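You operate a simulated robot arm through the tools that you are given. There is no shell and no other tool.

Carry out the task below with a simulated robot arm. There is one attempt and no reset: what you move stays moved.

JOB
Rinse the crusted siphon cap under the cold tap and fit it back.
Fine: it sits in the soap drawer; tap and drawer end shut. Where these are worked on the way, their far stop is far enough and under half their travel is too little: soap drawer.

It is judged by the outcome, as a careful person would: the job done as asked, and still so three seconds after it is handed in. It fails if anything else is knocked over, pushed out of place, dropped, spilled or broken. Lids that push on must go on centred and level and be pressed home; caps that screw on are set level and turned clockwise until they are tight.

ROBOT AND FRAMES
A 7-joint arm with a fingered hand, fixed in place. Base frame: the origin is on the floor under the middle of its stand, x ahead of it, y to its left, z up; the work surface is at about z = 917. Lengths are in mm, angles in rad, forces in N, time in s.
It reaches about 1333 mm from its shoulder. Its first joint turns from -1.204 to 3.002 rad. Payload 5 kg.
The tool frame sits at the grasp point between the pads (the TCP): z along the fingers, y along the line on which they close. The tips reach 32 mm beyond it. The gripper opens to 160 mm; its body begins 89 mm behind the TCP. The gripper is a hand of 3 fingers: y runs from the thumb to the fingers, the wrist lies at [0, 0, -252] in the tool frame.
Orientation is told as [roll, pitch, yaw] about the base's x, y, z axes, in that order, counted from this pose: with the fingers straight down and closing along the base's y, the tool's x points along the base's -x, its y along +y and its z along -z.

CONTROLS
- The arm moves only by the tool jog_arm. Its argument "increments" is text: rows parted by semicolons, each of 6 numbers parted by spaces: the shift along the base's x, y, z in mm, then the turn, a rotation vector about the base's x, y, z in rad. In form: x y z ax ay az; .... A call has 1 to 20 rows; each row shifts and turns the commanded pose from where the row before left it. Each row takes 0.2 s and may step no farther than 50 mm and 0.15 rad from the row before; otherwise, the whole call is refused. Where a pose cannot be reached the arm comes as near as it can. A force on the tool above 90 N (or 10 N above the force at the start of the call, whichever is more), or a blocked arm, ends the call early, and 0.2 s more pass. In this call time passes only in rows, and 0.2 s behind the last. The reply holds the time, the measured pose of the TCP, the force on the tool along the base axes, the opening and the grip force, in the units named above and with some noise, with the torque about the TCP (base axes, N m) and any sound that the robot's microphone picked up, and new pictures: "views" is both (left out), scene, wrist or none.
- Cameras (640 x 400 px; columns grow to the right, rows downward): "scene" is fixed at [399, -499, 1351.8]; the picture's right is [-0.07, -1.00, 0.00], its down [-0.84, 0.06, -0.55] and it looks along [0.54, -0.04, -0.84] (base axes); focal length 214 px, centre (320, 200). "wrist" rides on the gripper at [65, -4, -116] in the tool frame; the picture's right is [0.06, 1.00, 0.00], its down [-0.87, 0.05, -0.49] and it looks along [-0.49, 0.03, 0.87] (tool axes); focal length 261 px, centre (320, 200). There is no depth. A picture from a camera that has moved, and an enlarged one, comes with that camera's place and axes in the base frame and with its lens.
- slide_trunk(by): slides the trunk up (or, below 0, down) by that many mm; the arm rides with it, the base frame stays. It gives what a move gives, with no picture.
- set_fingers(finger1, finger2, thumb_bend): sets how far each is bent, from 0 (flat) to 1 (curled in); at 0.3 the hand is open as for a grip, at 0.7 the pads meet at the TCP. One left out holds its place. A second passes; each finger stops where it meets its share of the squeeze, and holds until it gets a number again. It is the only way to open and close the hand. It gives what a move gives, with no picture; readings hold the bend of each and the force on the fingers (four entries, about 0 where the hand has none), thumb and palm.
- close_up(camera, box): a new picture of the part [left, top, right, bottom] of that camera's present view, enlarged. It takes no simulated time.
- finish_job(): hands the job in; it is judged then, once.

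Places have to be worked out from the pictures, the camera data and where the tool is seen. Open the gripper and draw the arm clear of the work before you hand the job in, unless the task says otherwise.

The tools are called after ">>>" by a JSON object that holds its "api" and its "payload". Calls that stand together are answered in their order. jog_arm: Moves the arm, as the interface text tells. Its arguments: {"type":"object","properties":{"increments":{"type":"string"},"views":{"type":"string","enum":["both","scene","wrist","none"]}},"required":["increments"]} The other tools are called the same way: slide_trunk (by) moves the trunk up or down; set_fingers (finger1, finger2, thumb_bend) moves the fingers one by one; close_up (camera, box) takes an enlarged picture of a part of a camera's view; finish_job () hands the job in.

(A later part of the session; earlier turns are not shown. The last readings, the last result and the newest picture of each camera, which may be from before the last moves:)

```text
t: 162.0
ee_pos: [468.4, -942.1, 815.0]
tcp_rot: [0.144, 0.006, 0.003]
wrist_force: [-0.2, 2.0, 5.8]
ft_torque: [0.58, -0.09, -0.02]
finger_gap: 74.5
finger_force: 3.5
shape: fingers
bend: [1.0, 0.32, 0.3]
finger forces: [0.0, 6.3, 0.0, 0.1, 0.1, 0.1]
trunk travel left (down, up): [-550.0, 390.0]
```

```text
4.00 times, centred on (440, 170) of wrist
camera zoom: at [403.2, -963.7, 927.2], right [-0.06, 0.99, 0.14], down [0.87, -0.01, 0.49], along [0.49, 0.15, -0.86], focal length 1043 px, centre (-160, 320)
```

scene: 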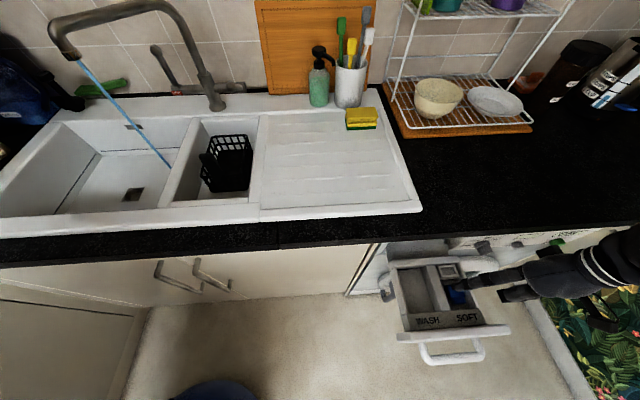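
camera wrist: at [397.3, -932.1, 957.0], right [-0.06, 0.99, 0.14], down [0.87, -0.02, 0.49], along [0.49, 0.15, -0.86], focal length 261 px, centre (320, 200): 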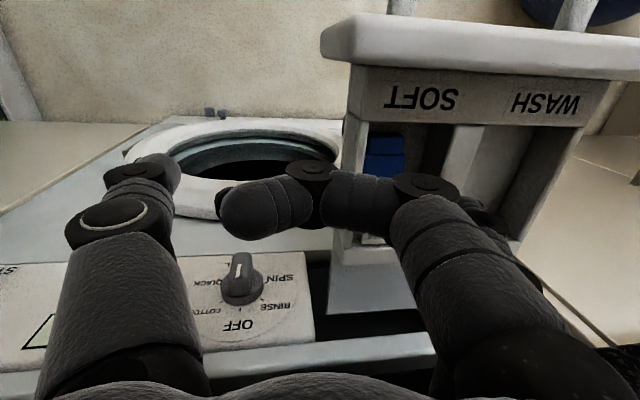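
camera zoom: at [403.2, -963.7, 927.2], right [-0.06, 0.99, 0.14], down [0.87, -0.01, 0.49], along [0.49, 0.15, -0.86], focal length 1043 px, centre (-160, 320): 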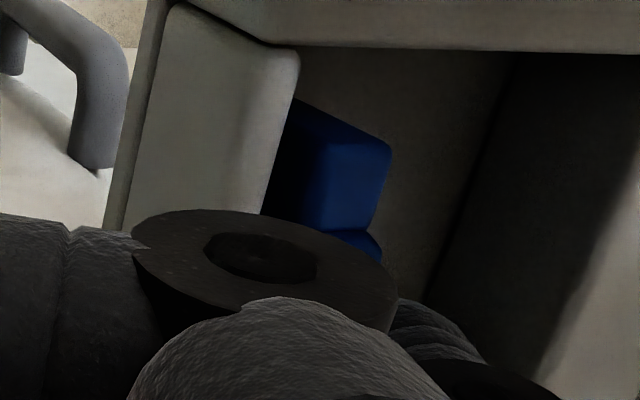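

About 71° by force. I'll keep going toward vertical.

>>> {"api": "jog_arm", "payload": {"increments": "0 -2 0.2 0 0 0; 0 -2 0.1 0 0 0; 0 -2 0 0 0 0", "views": "none"}}

>>> {"api": "close_up", "payload": {"camera": "scene", "box": [420, 250, 490, 300]}}

>>> {"api": "close_up", "payload": {"camera": "wrist", "box": [380, 120, 500, 220]}}

```text
t: 162.8
ee_pos: [466.7, -948.6, 812.5]
tcp_rot: [0.145, 0.005, 0.002]
wrist_force: [1.3, 1.7, 8.1]
ft_torque: [0.78, -0.13, -0.08]
finger_gap: 74.1
finger_force: 3.7
shape: fingers
bend: [1.0, 0.31, 0.3]
finger forces: [0.0, 8.1, 0.0, 0.0, 0.0, 0.2]
trunk travel left (down, up): [-550.0, 390.0]
```

```text
8.00 times, centred on (455, 275) of scene
camera zoom: at [399.0, -499.0, 1351.8], right [-0.07, -1.0, 0.0], down [-0.84, 0.06, -0.55], along [0.54, -0.04, -0.84], focal length 1716 px, centre (-760, -400)
```

zoom: 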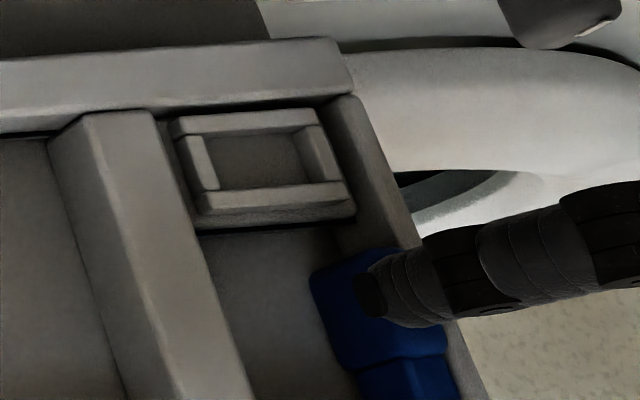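

```text
4.00 times, centred on (440, 170) of wrist
camera zoom: at [402.7, -969.8, 926.6], right [-0.06, 0.99, 0.14], down [0.87, -0.02, 0.49], along [0.49, 0.15, -0.86], focal length 1043 px, centre (-160, 320)
```

zoom: 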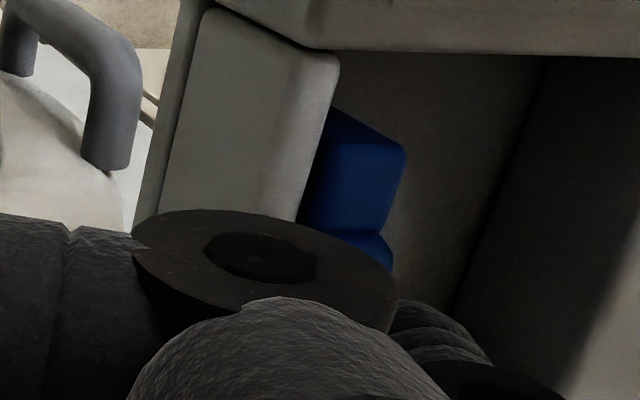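

Force angle is 78°, so it is nearly vertical. A bit more -y to bring it flush with the wall.

>>> {"api": "jog_arm", "payload": {"increments": "0 -2 0.2 0 0 0; 0 -2 0 0 0 0", "views": "none"}}

>>> {"api": "close_up", "payload": {"camera": "scene", "box": [420, 250, 490, 300]}}

>>> {"api": "close_up", "payload": {"camera": "wrist", "box": [380, 120, 500, 220]}}

```text
t: 163.4
ee_pos: [468.1, -953.3, 812.4]
tcp_rot: [0.144, 0.006, 0.001]
wrist_force: [-0.5, 3.1, 4.9]
ft_torque: [0.51, -0.08, 0.08]
finger_gap: 74.4
finger_force: 2.1
shape: fingers
bend: [1.0, 0.3, 0.3]
finger forces: [0.1, 4.9, 0.0, 0.0, 0.1, 0.0]
trunk travel left (down, up): [-550.0, 390.0]
```

```text
8.00 times, centred on (455, 275) of scene
camera zoom: at [399.0, -499.0, 1351.8], right [-0.07, -1.0, 0.0], down [-0.84, 0.06, -0.55], along [0.54, -0.04, -0.84], focal length 1716 px, centre (-760, -400)
```

zoom: 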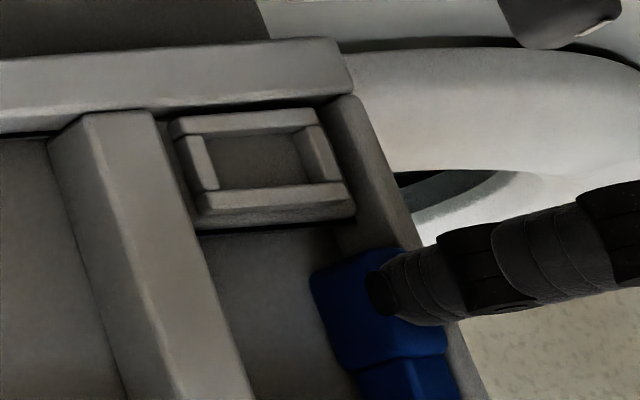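

```text
4.00 times, centred on (440, 170) of wrist
camera zoom: at [403.0, -975.1, 926.2], right [-0.06, 0.99, 0.14], down [0.87, -0.01, 0.49], along [0.49, 0.16, -0.86], focal length 1043 px, centre (-160, 320)
```

zoom: 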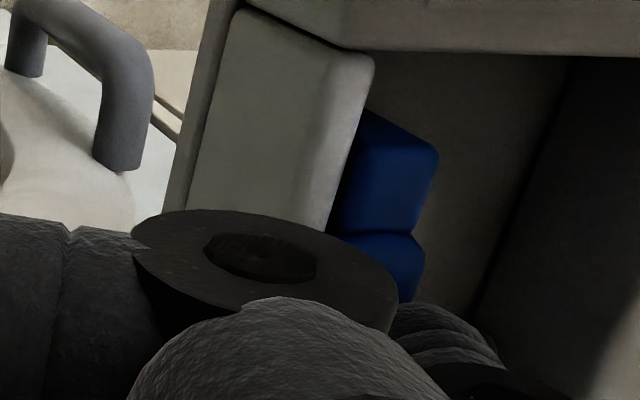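

The cap is now standing on its edge against the side wall and no longer moving. I'll lift the finger straight off and check that it stays.

>>> {"api": "jog_arm", "payload": {"increments": "0 0 4 0 0 0; 0 0 8 0 0 0; 0 0 20 0 0 0; 0 10 25 0 0 0; 0 20 25 -0.07 0 0; 0 25 10 -0.07 0 0", "views": "none"}}

>>> {"api": "close_up", "payload": {"camera": "scene", "box": [420, 250, 490, 300]}}

>>> {"api": "close_up", "payload": {"camera": "wrist", "box": [300, 60, 500, 220]}}

```text
t: 164.8
ee_pos: [469.1, -898.4, 905.2]
tcp_rot: [0.002, 0.004, 0.0]
wrist_force: [0.2, 0.5, 0.3]
ft_torque: [0.01, -0.01, -0.03]
finger_gap: 74.0
finger_force: 0.0
shape: fingers
bend: [1.0, 0.35, 0.3]
finger forces: [0.0, 0.0, 0.0, 0.0, 0.0, 0.1]
trunk travel left (down, up): [-550.0, 390.0]
```

```text
8.00 times, centred on (455, 275) of scene
camera zoom: at [399.0, -499.0, 1351.8], right [-0.07, -1.0, 0.0], down [-0.84, 0.06, -0.55], along [0.54, -0.04, -0.84], focal length 1716 px, centre (-760, -400)
```

zoom: 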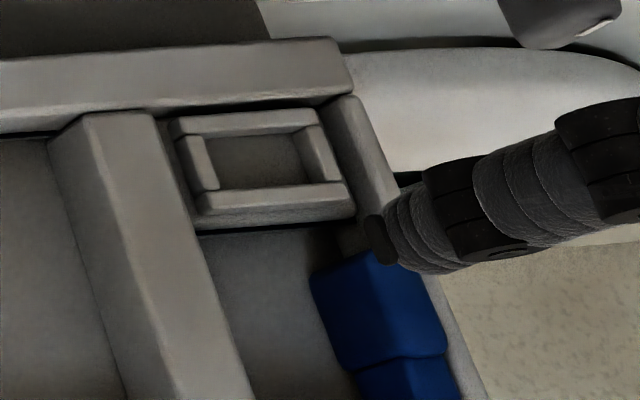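

```text
2.50 times, centred on (400, 140) of wrist
camera zoom: at [404.8, -903.4, 1020.7], right [-0.06, 1.0, 0.0], down [0.87, 0.05, 0.49], along [0.49, 0.03, -0.87], focal length 652 px, centre (120, 350)
```

zoom: 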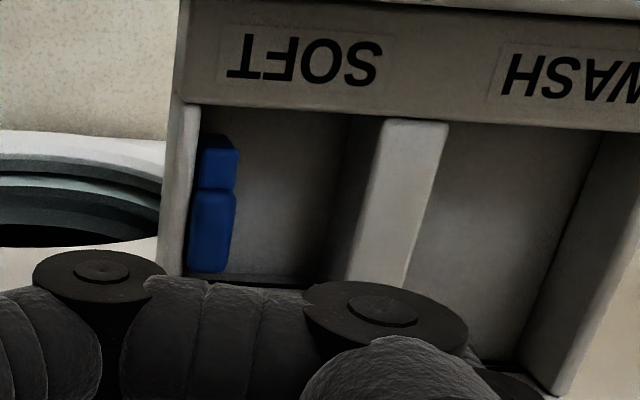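

The cap stays on edge: 16 mm thick, head x 467–498, flush with the thin side wall. Now I can squeeze wall and cap together, fingers inside on the cap and thumb outside on the wall, and slide the cap up until the thumb clears the wall top. I'll preshape the hand and position it.

>>> {"api": "set_fingers", "payload": {"finger1": 0.6, "finger2": 0.6, "thumb_bend": 0.55}}

>>> {"api": "jog_arm", "payload": {"increments": "5 10 -10 0 0 0; 6 10 -15 0 0 0; 0 10 -15 0 0 0", "views": "wrist"}}

>>> {"api": "close_up", "payload": {"camera": "wrist", "box": [240, 80, 400, 220]}}

>>> {"api": "close_up", "payload": {"camera": "scene", "box": [410, 245, 510, 315]}}

```text
t: 165.8
ee_pos: [469.7, -898.2, 905.7]
tcp_rot: [0.004, 0.005, 0.0]
wrist_force: [0.2, 0.7, 0.4]
ft_torque: [-0.05, 0.0, -0.03]
finger_gap: 57.1
finger_force: 0.1
shape: fingers
bend: [0.6, 0.6, 0.55]
finger forces: [0.0, 0.0, 0.0, 0.0, 0.0, 0.1]
trunk travel left (down, up): [-550.0, 390.0]
```

```text
t: 166.6
ee_pos: [479.8, -866.9, 865.2]
tcp_rot: [0.003, 0.004, -0.001]
wrist_force: [-0.1, -0.4, -0.1]
ft_torque: [0.01, 0.02, 0.03]
finger_gap: 57.2
finger_force: 0.1
shape: fingers
bend: [0.6, 0.6, 0.55]
finger forces: [0.0, 0.1, 0.0, 0.0, 0.0, 0.1]
trunk travel left (down, up): [-550.0, 390.0]
camera wrist: at [415.5, -872.2, 980.7], right [-0.06, 1.0, 0.0], down [0.87, 0.05, 0.49], along [0.49, 0.03, -0.87], focal length 261 px, centre (320, 200)
```

wrist: 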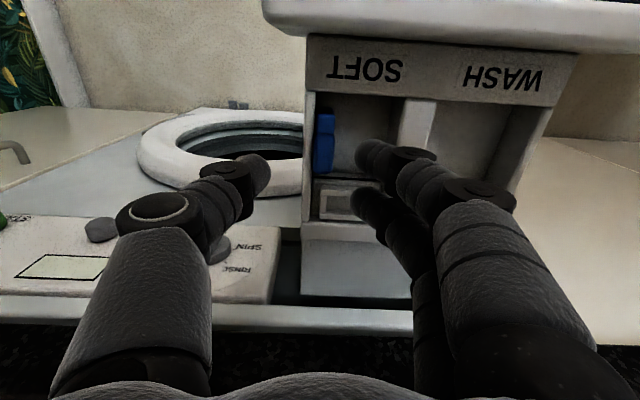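

```text
2.86 times, centred on (320, 150) of wrist
camera zoom: at [415.5, -872.2, 980.7], right [-0.06, 1.0, 0.0], down [0.87, 0.05, 0.49], along [0.49, 0.03, -0.87], focal length 745 px, centre (320, 343)
```

zoom: 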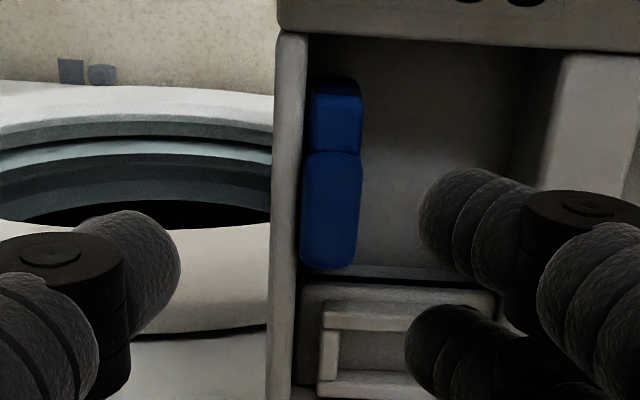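

```text
5.71 times, centred on (460, 280) of scene
camera zoom: at [399.0, -499.0, 1351.8], right [-0.07, -1.0, 0.0], down [-0.84, 0.06, -0.55], along [0.54, -0.04, -0.84], focal length 1226 px, centre (-480, -257)
```

zoom: 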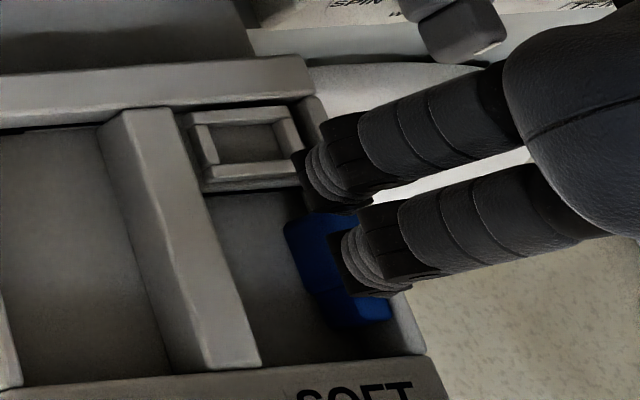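

The view is very clear. The two fingers are spaced wider than the head, so I'll again use the thumb and finger2 only, yawed so they oppose each other, with finger1 curled away.

>>> {"api": "set_fingers", "payload": {"finger1": 1.0, "finger2": 0.62, "thumb_bend": 0.55}}

>>> {"api": "jog_arm", "payload": {"increments": "-2 -2 0 0 0 0.1453; -2 -2 0 0 0 0.1453; -1 -3 0 0 0 0.1454; 0 0 -20 0 0 0", "views": "wrist"}}

>>> {"api": "close_up", "payload": {"camera": "wrist", "box": [220, 80, 420, 240]}}

>>> {"api": "close_up", "payload": {"camera": "scene", "box": [410, 245, 510, 315]}}

```text
t: 167.6
ee_pos: [480.5, -866.6, 865.9]
tcp_rot: [0.002, 0.006, -0.001]
wrist_force: [0.2, -0.7, -0.2]
ft_torque: [0.0, -0.01, 0.0]
finger_gap: 54.0
finger_force: 0.0
shape: fingers
bend: [1.0, 0.62, 0.55]
finger forces: [0.1, 0.0, 0.0, 0.0, 0.0, 0.0]
trunk travel left (down, up): [-550.0, 390.0]
```

```text
t: 168.6
ee_pos: [475.8, -875.2, 843.1]
tcp_rot: [0.004, 0.005, 0.438]
wrist_force: [0.5, -0.7, 0.1]
ft_torque: [0.01, 0.0, -0.01]
finger_gap: 54.0
finger_force: 0.0
shape: fingers
bend: [1.0, 0.62, 0.55]
finger forces: [0.0, 0.1, 0.0, 0.1, 0.0, 0.0]
trunk travel left (down, up): [-550.0, 390.0]
camera wrist: at [418.7, -907.2, 959.2], right [-0.48, 0.88, 0.0], down [0.77, 0.42, 0.49], along [0.43, 0.24, -0.87], focal length 261 px, centre (320, 200)
```

wrist: 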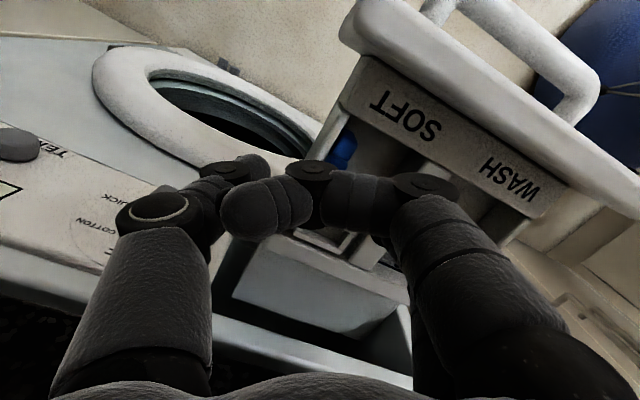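

```text
2.50 times, centred on (320, 160) of wrist
camera zoom: at [418.7, -907.2, 959.2], right [-0.48, 0.88, 0.0], down [0.77, 0.42, 0.49], along [0.43, 0.24, -0.87], focal length 652 px, centre (320, 300)
```

zoom: 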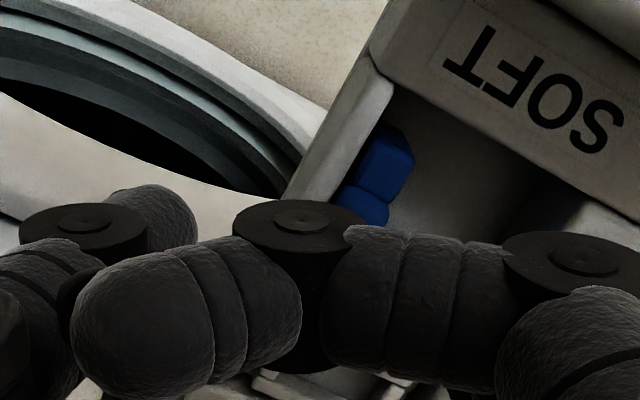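

```text
5.71 times, centred on (460, 280) of scene
camera zoom: at [399.0, -499.0, 1351.8], right [-0.07, -1.0, 0.0], down [-0.84, 0.06, -0.55], along [0.54, -0.04, -0.84], focal length 1226 px, centre (-480, -257)
```

zoom: 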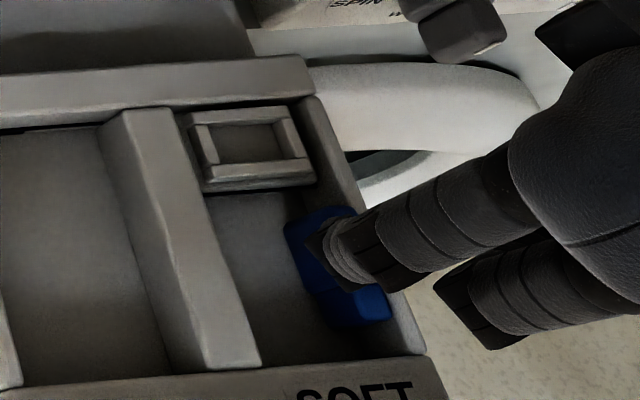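

finger2 is on the +y side of the cap, the thumb outside the wall. I'll descend to gripping height, watching for contact.

>>> {"api": "jog_arm", "payload": {"increments": "0 1.5 -12 0 0 0; 0 0 -12 0 0 0; 0 0 -6 0 0 0; 0 0 -5 0 0 0", "views": "none"}}

>>> {"api": "close_up", "payload": {"camera": "scene", "box": [420, 250, 490, 300]}}

```text
t: 169.6
ee_pos: [474.7, -872.8, 810.9]
tcp_rot: [0.002, 0.005, 0.436]
wrist_force: [-0.1, -0.1, -0.4]
ft_torque: [0.0, -0.02, -0.02]
finger_gap: 53.8
finger_force: 0.1
shape: fingers
bend: [1.0, 0.62, 0.55]
finger forces: [0.1, 0.1, 0.0, 0.0, 0.0, 0.1]
trunk travel left (down, up): [-550.0, 390.0]
```

```text
8.00 times, centred on (455, 275) of scene
camera zoom: at [399.0, -499.0, 1351.8], right [-0.07, -1.0, 0.0], down [-0.84, 0.06, -0.55], along [0.54, -0.04, -0.84], focal length 1716 px, centre (-760, -400)
```

zoom: 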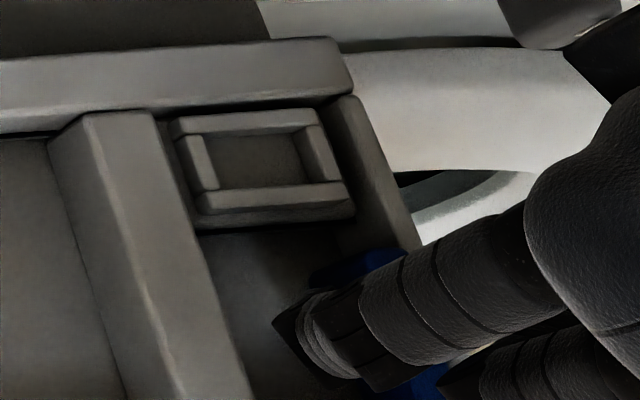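

No contact yet and finger2 is down beside the cap. I'll close finger2 and the thumb to squeeze the cap and wall.

>>> {"api": "jog_arm", "payload": {"increments": "0 0 -3 0 0 0", "views": "none"}}

>>> {"api": "set_fingers", "payload": {"finger2": 0.72, "thumb_bend": 0.7}}

>>> {"api": "close_up", "payload": {"camera": "scene", "box": [420, 250, 490, 300]}}

```text
t: 170.0
ee_pos: [474.7, -872.6, 806.8]
tcp_rot: [0.004, 0.005, 0.438]
wrist_force: [-0.2, -0.3, 0.5]
ft_torque: [0.0, -0.03, 0.0]
finger_gap: 54.1
finger_force: 0.0
shape: fingers
bend: [1.0, 0.62, 0.55]
finger forces: [0.1, 0.0, 0.1, 0.1, 0.1, 0.1]
trunk travel left (down, up): [-550.0, 390.0]
```

```text
t: 171.0
ee_pos: [475.4, -873.7, 806.4]
tcp_rot: [0.004, 0.005, 0.436]
wrist_force: [0.4, 4.2, -4.4]
ft_torque: [0.12, -0.01, 0.05]
finger_gap: 46.8
finger_force: 6.7
shape: fingers
bend: [1.0, 0.67, 0.68]
finger forces: [0.1, 8.8, 0.0, 0.1, 4.5, 0.0]
trunk travel left (down, up): [-550.0, 390.0]
```

```text
8.00 times, centred on (455, 275) of scene
camera zoom: at [399.0, -499.0, 1351.8], right [-0.07, -1.0, 0.0], down [-0.84, 0.06, -0.55], along [0.54, -0.04, -0.84], focal length 1716 px, centre (-760, -400)
```

zoom: 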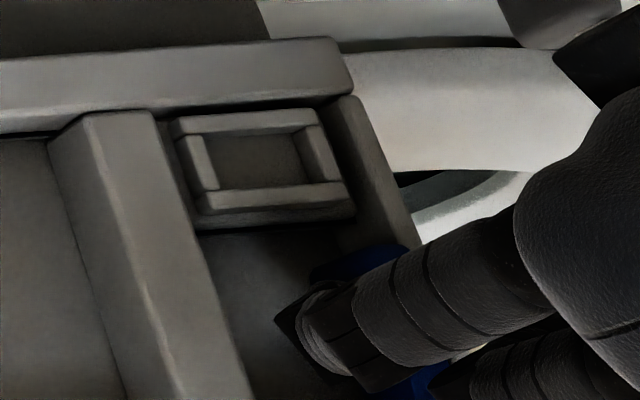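

finger2 presses on the cap at 8.8 N and the thumb on the wall. I'll increase the squeeze and then start sliding up.

>>> {"api": "set_fingers", "payload": {"finger2": 0.8, "thumb_bend": 0.78}}

>>> {"api": "jog_arm", "payload": {"increments": "0 0 2 0 0 0; 0 0 2 0 0 0", "views": "none"}}

>>> {"api": "close_up", "payload": {"camera": "scene", "box": [420, 250, 490, 300]}}

```text
t: 172.0
ee_pos: [475.8, -873.9, 806.1]
tcp_rot: [0.004, 0.005, 0.435]
wrist_force: [-0.5, -8.6, -5.9]
ft_torque: [-0.09, 0.07, -0.06]
finger_gap: 45.9
finger_force: 14.7
shape: fingers
bend: [1.0, 0.67, 0.69]
finger forces: [0.1, 10.3, 0.0, 0.1, 19.5, 0.1]
trunk travel left (down, up): [-550.0, 390.0]
```

```text
t: 172.6
ee_pos: [475.2, -874.0, 808.8]
tcp_rot: [0.005, 0.006, 0.435]
wrist_force: [0.5, -8.9, -15.0]
ft_torque: [-0.15, 0.08, -0.08]
finger_gap: 45.7
finger_force: 13.6
shape: fingers
bend: [1.0, 0.66, 0.69]
finger forces: [0.0, 9.4, 0.0, 0.0, 17.8, 0.0]
trunk travel left (down, up): [-550.0, 390.0]
```

```text
8.00 times, centred on (455, 275) of scene
camera zoom: at [399.0, -499.0, 1351.8], right [-0.07, -1.0, 0.0], down [-0.84, 0.06, -0.55], along [0.54, -0.04, -0.84], focal length 1716 px, centre (-760, -400)
```

zoom: 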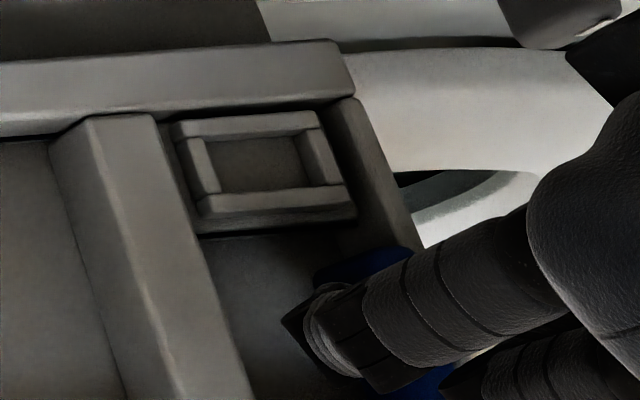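

The thumb drags hard on the wall. I'll ease the thumb and let finger2 press the cap, then continue up.

>>> {"api": "set_fingers", "payload": {"finger2": 0.85, "thumb_bend": 0.66}}

>>> {"api": "jog_arm", "payload": {"increments": "0 0 2 0 0 0; 0 0 2 0 0 0; 0 0 2 0 0 0", "views": "none"}}

>>> {"api": "close_up", "payload": {"camera": "scene", "box": [420, 250, 490, 300]}}

>>> {"api": "close_up", "payload": {"camera": "wrist", "box": [220, 80, 420, 240]}}

```text
t: 173.6
ee_pos: [475.5, -872.1, 811.5]
tcp_rot: [0.003, 0.004, 0.439]
wrist_force: [0.8, 11.6, -2.6]
ft_torque: [0.2, 0.01, 0.04]
finger_gap: 47.8
finger_force: 5.8
shape: fingers
bend: [1.0, 0.66, 0.66]
finger forces: [0.1, 11.8, 0.0, 0.0, 0.7, 0.0]
trunk travel left (down, up): [-550.0, 390.0]
```

```text
t: 174.4
ee_pos: [474.9, -872.3, 818.6]
tcp_rot: [0.003, 0.007, 0.438]
wrist_force: [-0.2, 11.0, -0.3]
ft_torque: [0.27, 0.0, 0.04]
finger_gap: 47.3
finger_force: 5.3
shape: fingers
bend: [1.0, 0.65, 0.66]
finger forces: [0.0, 10.1, 0.1, 0.1, 0.0, 0.0]
trunk travel left (down, up): [-550.0, 390.0]
```

```text
8.00 times, centred on (455, 275) of scene
camera zoom: at [399.0, -499.0, 1351.8], right [-0.07, -1.0, 0.0], down [-0.84, 0.06, -0.55], along [0.54, -0.04, -0.84], focal length 1716 px, centre (-760, -400)
```

zoom: 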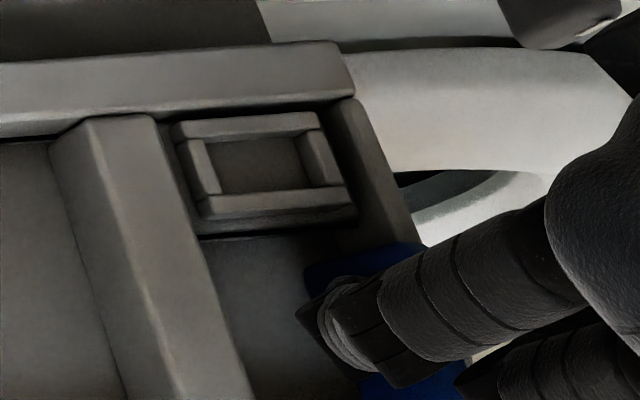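

```text
2.50 times, centred on (320, 160) of wrist
camera zoom: at [417.6, -905.1, 933.4], right [-0.48, 0.88, 0.0], down [0.77, 0.42, 0.49], along [0.43, 0.24, -0.87], focal length 652 px, centre (320, 300)
```

zoom: 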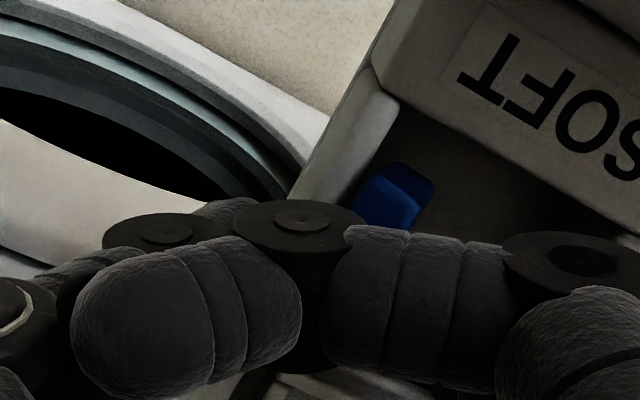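

The cap is sliding up the wall with finger2: its visible corner moved about 15 px, roughly 9 mm. I'll continue up.

>>> {"api": "jog_arm", "payload": {"increments": "0 0 2 0 0 0; 0 0 2 0 0 0; 0 0 2 0 0 0", "views": "none"}}

>>> {"api": "close_up", "payload": {"camera": "scene", "box": [420, 250, 490, 300]}}

>>> {"api": "close_up", "payload": {"camera": "wrist", "box": [300, 120, 420, 220]}}

```text
t: 175.2
ee_pos: [472.5, -872.3, 824.5]
tcp_rot: [0.001, 0.006, 0.436]
wrist_force: [-0.5, 9.0, 1.0]
ft_torque: [0.34, 0.02, 0.08]
finger_gap: 47.5
finger_force: 4.1
shape: fingers
bend: [1.0, 0.66, 0.66]
finger forces: [0.0, 8.3, 0.1, 0.0, 0.0, 0.0]
trunk travel left (down, up): [-550.0, 390.0]
```

```text
8.00 times, centred on (455, 275) of scene
camera zoom: at [399.0, -499.0, 1351.8], right [-0.07, -1.0, 0.0], down [-0.84, 0.06, -0.55], along [0.54, -0.04, -0.84], focal length 1716 px, centre (-760, -400)
```

zoom: 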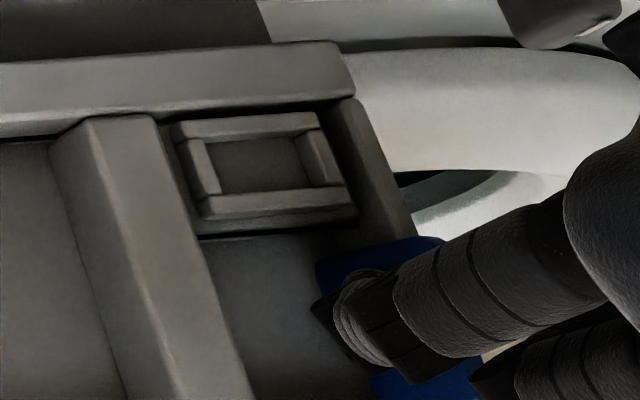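

```text
4.00 times, centred on (360, 170) of wrist
camera zoom: at [417.4, -905.5, 939.7], right [-0.48, 0.88, 0.0], down [0.77, 0.42, 0.49], along [0.43, 0.24, -0.87], focal length 1043 px, centre (160, 320)
```

zoom: 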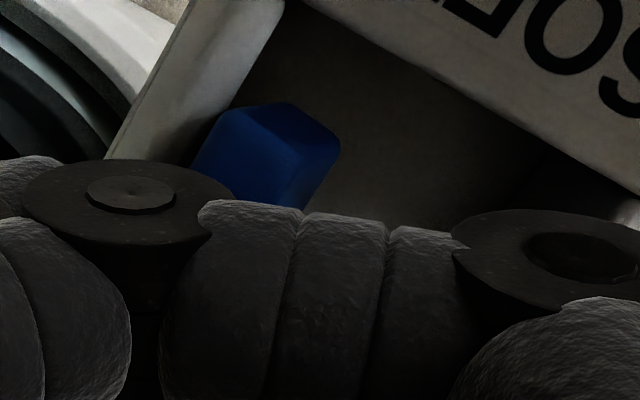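

It has risen about 20 mm and its top is well above the wall. A few more millimetres and the thumb will clear the wall top and can close on the cap.

>>> {"api": "jog_arm", "payload": {"increments": "0 0 2 0 0 0; 0 0 2 0 0 0", "views": "none"}}

>>> {"api": "close_up", "payload": {"camera": "scene", "box": [420, 250, 490, 300]}}

>>> {"api": "close_up", "payload": {"camera": "wrist", "box": [300, 120, 420, 220]}}

```text
t: 175.8
ee_pos: [474.5, -872.1, 828.2]
tcp_rot: [0.002, 0.005, 0.436]
wrist_force: [-0.1, 7.2, 2.0]
ft_torque: [0.24, 0.0, 0.02]
finger_gap: 47.7
finger_force: 4.2
shape: fingers
bend: [1.0, 0.67, 0.66]
finger forces: [0.0, 7.4, 0.1, 0.0, 1.2, 0.1]
trunk travel left (down, up): [-550.0, 390.0]
```

```text
8.00 times, centred on (455, 275) of scene
camera zoom: at [399.0, -499.0, 1351.8], right [-0.07, -1.0, 0.0], down [-0.84, 0.06, -0.55], along [0.54, -0.04, -0.84], focal length 1716 px, centre (-760, -400)
```

zoom: 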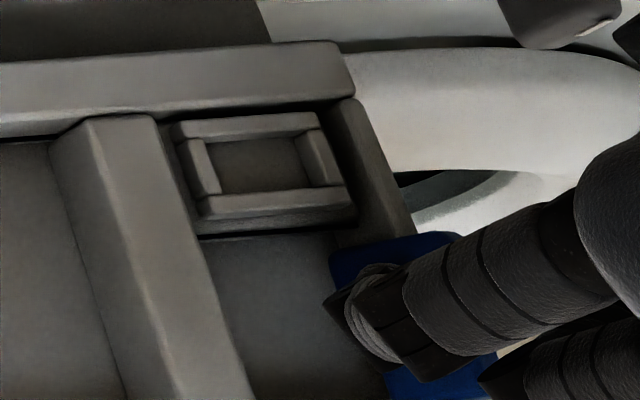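

```text
4.00 times, centred on (360, 170) of wrist
camera zoom: at [416.9, -905.2, 943.6], right [-0.48, 0.88, 0.0], down [0.77, 0.42, 0.49], along [0.43, 0.23, -0.87], focal length 1043 px, centre (160, 320)
```

zoom: 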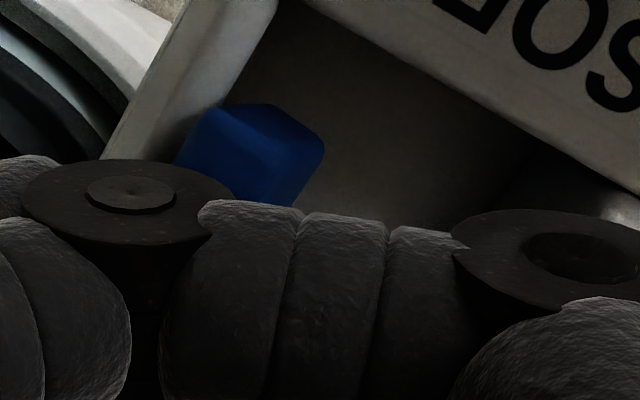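

The thumb now touches the cap (1.2 N) above the wall. I'll close the thumb to pinch it.

>>> {"api": "set_fingers", "payload": {"finger2": 0.85, "thumb_bend": 0.8}}

>>> {"api": "close_up", "payload": {"camera": "scene", "box": [420, 250, 490, 300]}}

>>> {"api": "close_up", "payload": {"camera": "wrist", "box": [300, 120, 420, 220]}}

```text
t: 176.8
ee_pos: [473.5, -872.9, 827.4]
tcp_rot: [0.003, 0.005, 0.437]
wrist_force: [-0.9, 2.9, -0.7]
ft_torque: [0.1, -0.01, 0.02]
finger_gap: 43.1
finger_force: 10.0
shape: fingers
bend: [1.0, 0.67, 0.76]
finger forces: [0.0, 11.8, 0.0, 0.1, 8.5, 0.0]
trunk travel left (down, up): [-550.0, 390.0]
```

```text
8.00 times, centred on (455, 275) of scene
camera zoom: at [399.0, -499.0, 1351.8], right [-0.07, -1.0, 0.0], down [-0.84, 0.06, -0.55], along [0.54, -0.04, -0.84], focal length 1716 px, centre (-760, -400)
```

zoom: 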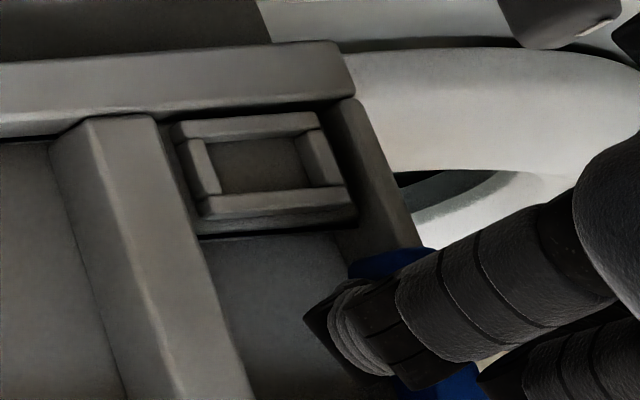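

```text
4.00 times, centred on (360, 170) of wrist
camera zoom: at [417.0, -905.3, 943.1], right [-0.48, 0.88, 0.0], down [0.77, 0.42, 0.49], along [0.43, 0.24, -0.87], focal length 1043 px, centre (160, 320)
```

zoom: 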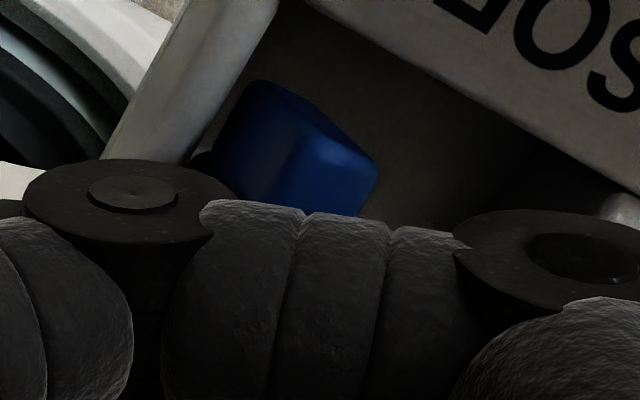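

Pinched at about 10 N on each side. I'll lift slowly and check that the cap comes along.

>>> {"api": "jog_arm", "payload": {"increments": "0 0 3 0 0 0; 0 0 3 0 0 0; 0 0 4 0 0 0", "views": "none"}}

>>> {"api": "close_up", "payload": {"camera": "scene", "box": [420, 250, 490, 300]}}

>>> {"api": "close_up", "payload": {"camera": "wrist", "box": [300, 120, 420, 220]}}

```text
t: 177.6
ee_pos: [473.7, -874.3, 838.2]
tcp_rot: [0.003, 0.003, 0.438]
wrist_force: [-0.1, 0.0, 0.4]
ft_torque: [0.01, 0.01, 0.04]
finger_gap: 42.5
finger_force: 10.9
shape: fingers
bend: [1.0, 0.67, 0.77]
finger forces: [0.0, 11.0, 0.0, 0.0, 10.9, 0.0]
trunk travel left (down, up): [-550.0, 390.0]
```

```text
8.00 times, centred on (455, 275) of scene
camera zoom: at [399.0, -499.0, 1351.8], right [-0.07, -1.0, 0.0], down [-0.84, 0.06, -0.55], along [0.54, -0.04, -0.84], focal length 1716 px, centre (-760, -400)
```

zoom: 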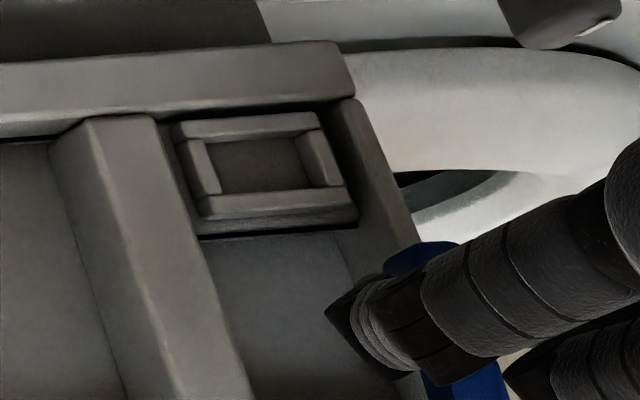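

```text
4.00 times, centred on (360, 170) of wrist
camera zoom: at [416.5, -905.8, 953.4], right [-0.48, 0.88, 0.0], down [0.77, 0.42, 0.49], along [0.43, 0.24, -0.87], focal length 1043 px, centre (160, 320)
```

zoom: 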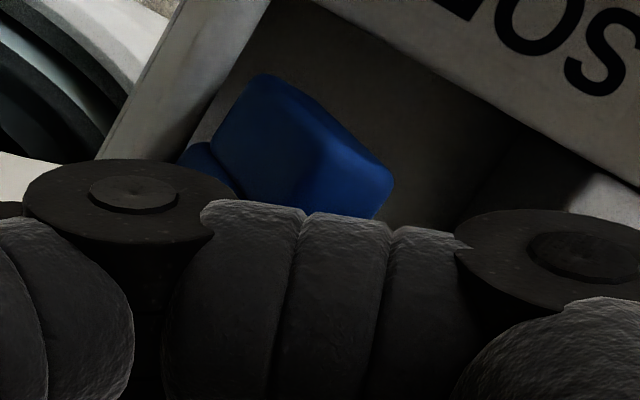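

The forces balance and the wrist reads zero: the cap is held and free of the wall. I'll lift it clear of the drawer.

>>> {"api": "jog_arm", "payload": {"increments": "0 0 6 0 0 0; 0 0 8 0 0 0; 0 0 10 0 0 0; 0 0 12 0 0 0; 0 0 15 0 0 0; 0 0 20 0 0 0; 0 0 20 0 0 0; -5 0 20 0 0 0; -5 0 20 0 0 0", "views": "both"}}

>>> {"api": "close_up", "payload": {"camera": "wrist", "box": [240, 100, 440, 240]}}

>>> {"api": "close_up", "payload": {"camera": "scene", "box": [420, 200, 560, 300]}}

```text
t: 179.6
ee_pos: [466.0, -874.5, 968.8]
tcp_rot: [0.002, 0.004, 0.436]
wrist_force: [0.5, 0.1, -0.2]
ft_torque: [-0.03, 0.0, 0.01]
finger_gap: 42.6
finger_force: 11.0
shape: fingers
bend: [1.0, 0.67, 0.77]
finger forces: [0.0, 11.0, 0.1, 0.0, 10.9, 0.0]
trunk travel left (down, up): [-550.0, 390.0]
camera wrist: at [408.6, -906.2, 1084.5], right [-0.48, 0.88, 0.0], down [0.77, 0.42, 0.49], along [0.43, 0.24, -0.87], focal length 261 px, centre (320, 200)
```

scene: 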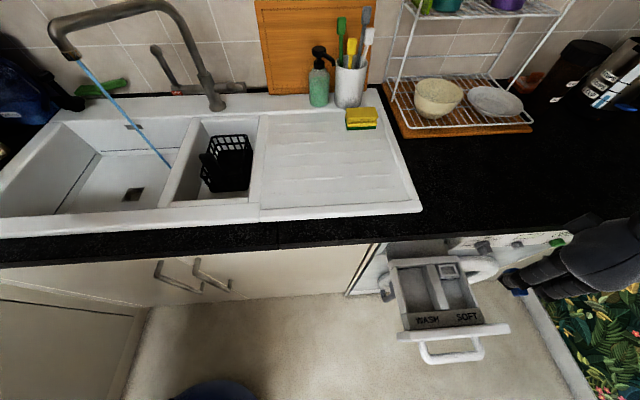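
wrist: 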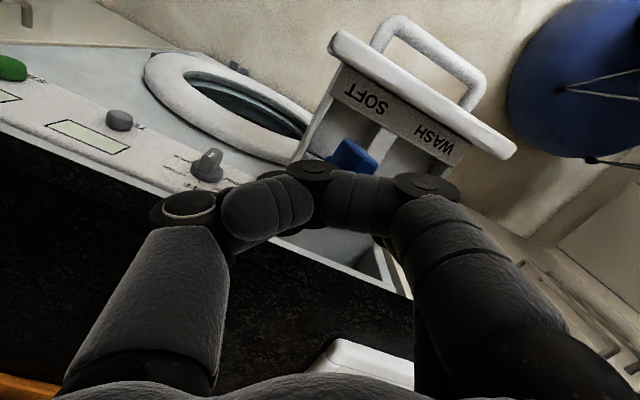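

```text
2.86 times, centred on (340, 170) of wrist
camera zoom: at [408.6, -906.2, 1084.5], right [-0.48, 0.88, 0.0], down [0.77, 0.42, 0.49], along [0.43, 0.24, -0.87], focal length 745 px, centre (263, 286)
```

zoom: 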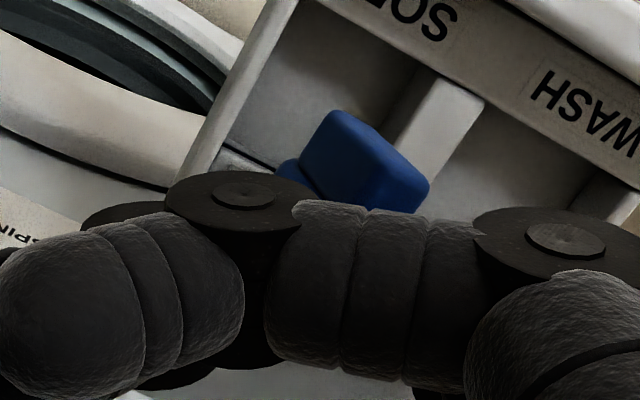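

```text
4.00 times, centred on (490, 250) of scene
camera zoom: at [399.0, -499.0, 1351.8], right [-0.07, -1.0, 0.0], down [-0.84, 0.06, -0.55], along [0.54, -0.04, -0.84], focal length 858 px, centre (-360, 0)
```

zoom: 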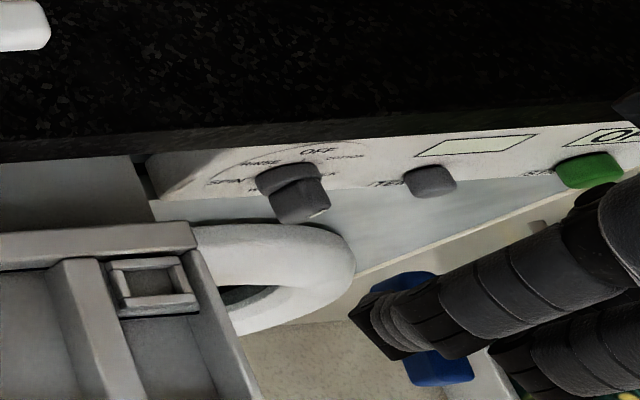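

The cap is out of the drawer and in the hand. I'll carry it over toward the scene camera's centre and yaw the hand so I can see how it sits in the grip.

>>> {"api": "jog_arm", "payload": {"increments": "5 20 20 0 0 0; 5 25 20 0 0 0; 5 30 20 0 0 0; 8 30 10 0 0 0; 8 30 10 0 0 0; 8 30 0 0 0 -0.1; 8 30 0 0 0 -0.14; 8 30 0 0 0 -0.14; 8 30 0 0 0 -0.14; 8 30 0 0 0 -0.14; 8 30 0 0 0 -0.14; 5 30 0 0 0 -0.14; 0 20 0 0 0 -0.14; 0 0 0 0 0 -0.14; 0 0 0 0 0 -0.14; 0 0 0 0 0 -0.14", "views": "both"}}

>>> {"api": "close_up", "payload": {"camera": "scene", "box": [240, 160, 440, 290]}}

```text
t: 183.0
ee_pos: [548.8, -509.4, 1047.0]
tcp_rot: [0.002, 0.005, -1.063]
wrist_force: [-0.5, -0.1, 0.1]
ft_torque: [-0.04, -0.01, -0.02]
finger_gap: 42.7
finger_force: 11.2
shape: fingers
bend: [1.0, 0.67, 0.77]
finger forces: [0.0, 11.1, 0.0, 0.0, 11.1, 0.1]
trunk travel left (down, up): [-550.0, 390.0]
camera wrist: at [513.3, -455.2, 1163.2], right [0.84, 0.54, 0.0], down [0.47, -0.74, 0.49], along [0.26, -0.41, -0.87], focal length 261 px, centre (320, 200)
```

scene: 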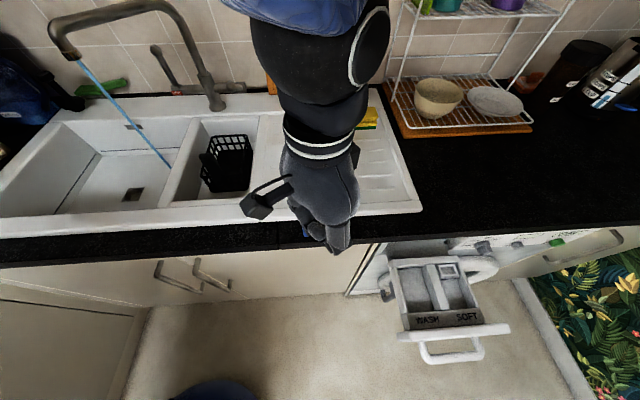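
wrist: 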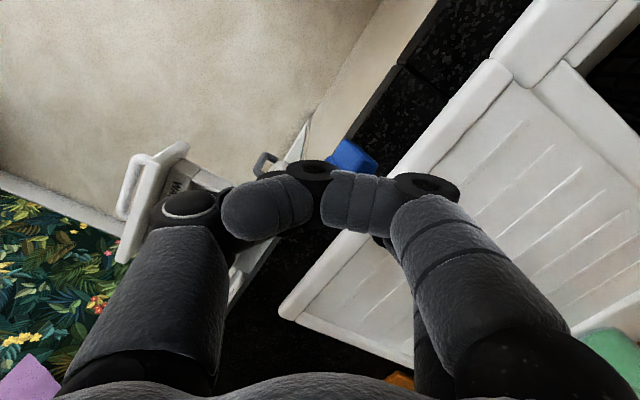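

```text
3.08 times, centred on (340, 225) of scene
camera zoom: at [399.0, -499.0, 1351.8], right [-0.07, -1.0, 0.0], down [-0.84, 0.06, -0.55], along [0.54, -0.04, -0.84], focal length 660 px, centre (258, 123)
```

zoom: 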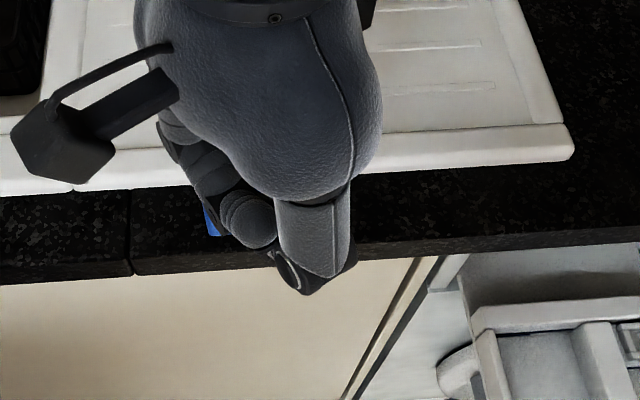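

Upright, the hand hides the cap from the scene camera. I'll yaw back and then pitch the hand to horizontal, which should bring the cap upright and show it from above.

>>> {"api": "jog_arm", "payload": {"increments": "0 0 0 0 0 0.1363; 0 0 0 0 0 0.1363; 0 0 0 0 0 0.1363; 0 0 0 0 0 0.1363; 0 0 0 0 0 0.1363; 0 0 0 0 0 0.1363; 0 0 0 0 0 0.1363; 0 0 0 0 0 0.1363; 0 0 0 0 0 0.1363; 0 0 0 0 0 0.1363; 0 0 0 0 0 0.1363", "views": "none"}}

>>> {"api": "jog_arm", "payload": {"increments": "0 0 0 0 -0.1428 0; 0 0 0 0 -0.1428 0; 0 0 0 0 -0.1428 0; 0 0 0 0 -0.1428 0; 0 0 0 0 -0.1428 0; 0 0 0 0 -0.1428 0; 0 0 0 0 -0.1428 0; 0 0 0 0 -0.1428 0; 0 0 0 0 -0.1428 0; 0 0 0 0 -0.1428 0; 0 0 0 0 -0.1428 0", "views": "both"}}

>>> {"api": "close_up", "payload": {"camera": "scene", "box": [260, 160, 400, 260]}}

```text
t: 185.4
ee_pos: [548.6, -508.4, 1047.7]
tcp_rot: [0.004, 0.007, 0.439]
wrist_force: [1.1, -0.1, 0.2]
ft_torque: [0.03, 0.0, 0.01]
finger_gap: 42.6
finger_force: 11.1
shape: fingers
bend: [1.0, 0.67, 0.77]
finger forces: [0.0, 11.1, 0.0, 0.0, 11.0, 0.1]
trunk travel left (down, up): [-550.0, 390.0]
```

```text
t: 187.8
ee_pos: [580.2, -542.7, 1043.9]
tcp_rot: [-1.555, -1.134, 1.557]
wrist_force: [-0.2, 0.0, 0.8]
ft_torque: [0.02, 0.01, 0.03]
finger_gap: 42.5
finger_force: 11.7
shape: fingers
bend: [1.0, 0.67, 0.78]
finger forces: [0.0, 11.5, 0.0, 0.1, 11.7, 0.0]
out of reach, approached as far as the arm can: row 7, 8, 9
trunk travel left (down, up): [-550.0, 390.0]
camera wrist: at [463.5, -573.5, 987.5], right [0.0, 0.88, -0.48], down [-0.49, 0.42, 0.77], along [0.87, 0.23, 0.43], focal length 261 px, centre (320, 200)
```

scene: 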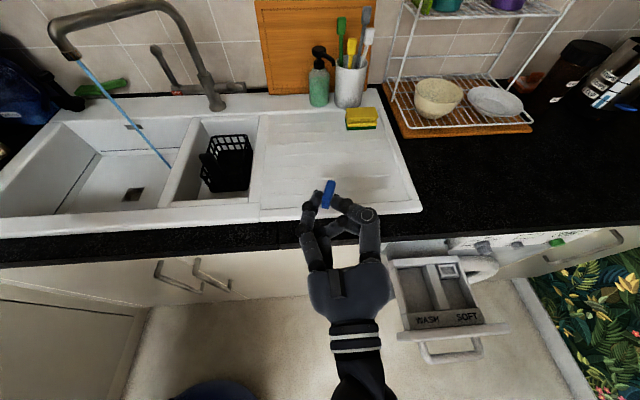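
wrist: 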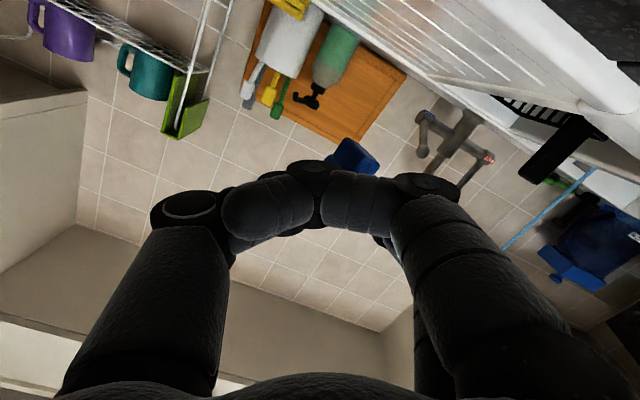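

```text
4.00 times, centred on (330, 210) of scene
camera zoom: at [399.0, -499.0, 1351.8], right [-0.07, -1.0, 0.0], down [-0.84, 0.06, -0.55], along [0.54, -0.04, -0.84], focal length 858 px, centre (280, 160)
```

zoom: 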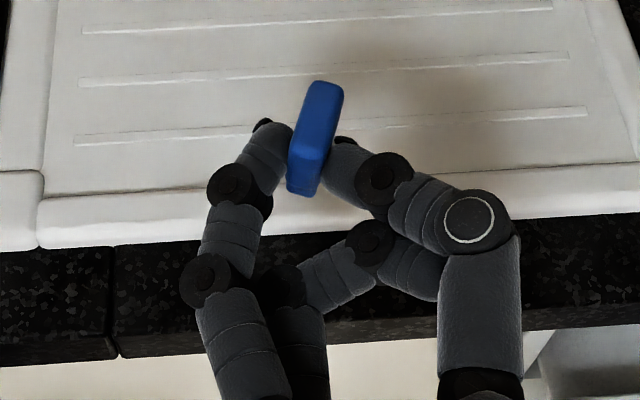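

Now it's very clear: the cap is held close to upright between thumb and finger2 on its two broad faces. I'll zoom in to judge its lean before standing it on the counter.

>>> {"api": "close_up", "payload": {"camera": "scene", "box": [310, 170, 360, 215]}}

>>> {"api": "close_up", "payload": {"camera": "wrist", "box": [300, 120, 420, 210]}}

```text
8.89 times, centred on (335, 192) of scene
camera zoom: at [399.0, -499.0, 1351.8], right [-0.07, -1.0, 0.0], down [-0.84, 0.06, -0.55], along [0.54, -0.04, -0.84], focal length 1906 px, centre (187, 267)
```

zoom: 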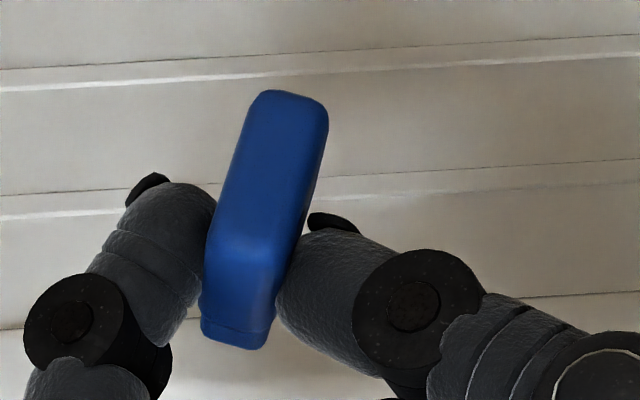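

```text
4.44 times, centred on (360, 165) of wrist
camera zoom: at [463.5, -573.5, 987.5], right [0.0, 0.88, -0.48], down [-0.49, 0.42, 0.77], along [0.87, 0.23, 0.43], focal length 1158 px, centre (142, 356)
```

zoom: 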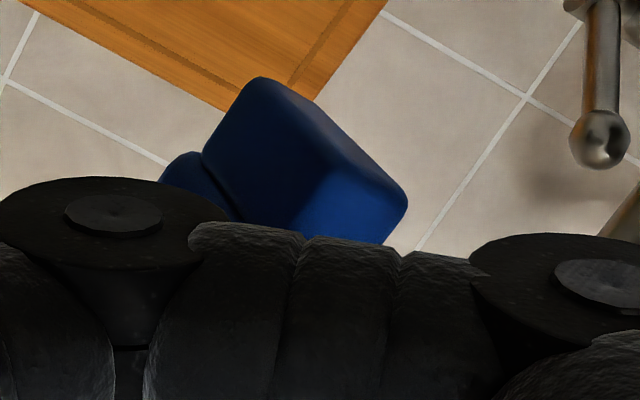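

The cap is upright with perhaps a 5° lean toward -y. I'll correct the roll slightly while carrying it to the clear counter strip above the machine (y≈-800), still high.

>>> {"api": "jog_arm", "payload": {"increments": "0 -30 0 -0.04 0 0; 0 -30 0 -0.04 0 0; 0 -30 -5 0 0 0; 0 -30 -5 0 0 0; 0 -30 -5 0 0 0; 0 -30 -5 0 0 0; 0 -30 -5 0 0 0; 0 -25 -5 0 0 0; 0 -25 -5 0 0 0", "views": "both"}}

>>> {"api": "close_up", "payload": {"camera": "scene", "box": [380, 170, 500, 255]}}

```text
t: 189.8
ee_pos: [579.8, -801.8, 1011.5]
tcp_rot: [-1.558, -1.056, 1.559]
wrist_force: [-0.8, 0.3, -0.4]
ft_torque: [0.02, 0.01, 0.0]
finger_gap: 42.5
finger_force: 11.6
shape: fingers
bend: [1.0, 0.67, 0.78]
finger forces: [0.0, 11.6, 0.0, 0.1, 11.7, 0.1]
trunk travel left (down, up): [-550.0, 390.0]
camera wrist: at [464.0, -839.3, 955.5], right [0.0, 0.84, -0.55], down [-0.49, 0.48, 0.73], along [0.87, 0.27, 0.41], focal length 261 px, centre (320, 200)
```

scene: 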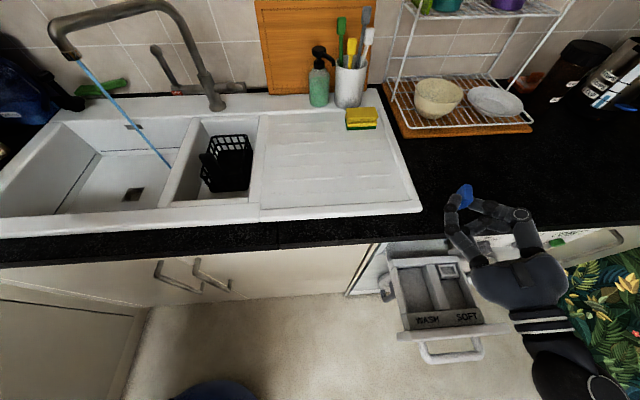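
wrist: 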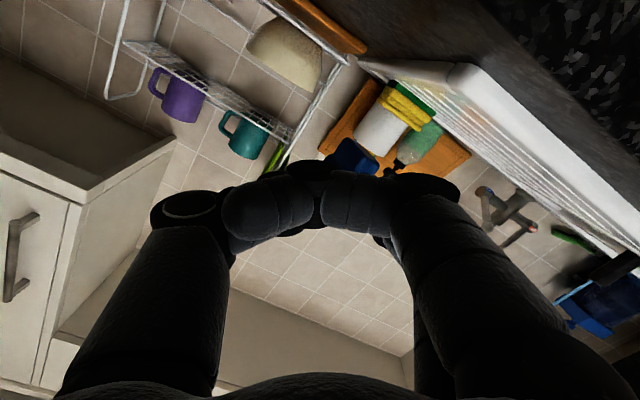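

```text
4.71 times, centred on (440, 212) of scene
camera zoom: at [399.0, -499.0, 1351.8], right [-0.07, -1.0, 0.0], down [-0.84, 0.06, -0.55], along [0.54, -0.04, -0.84], focal length 1009 px, centre (-245, 141)
```

zoom: 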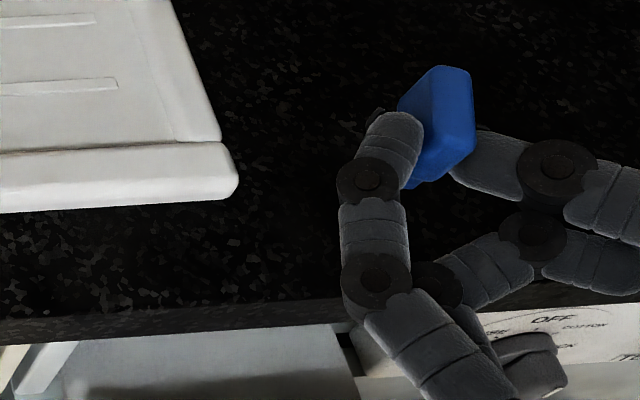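

I'll zoom in on the cap from this side to check its lean relative to vertical.

>>> {"api": "close_up", "payload": {"camera": "scene", "box": [440, 175, 490, 215]}}

```text
10.00 times, centred on (465, 195) of scene
camera zoom: at [399.0, -499.0, 1351.8], right [-0.07, -1.0, 0.0], down [-0.84, 0.06, -0.55], along [0.54, -0.04, -0.84], focal length 2145 px, centre (-1130, 250)
```

zoom: 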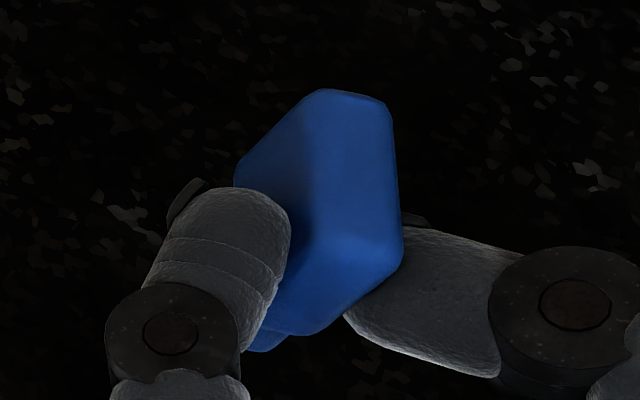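

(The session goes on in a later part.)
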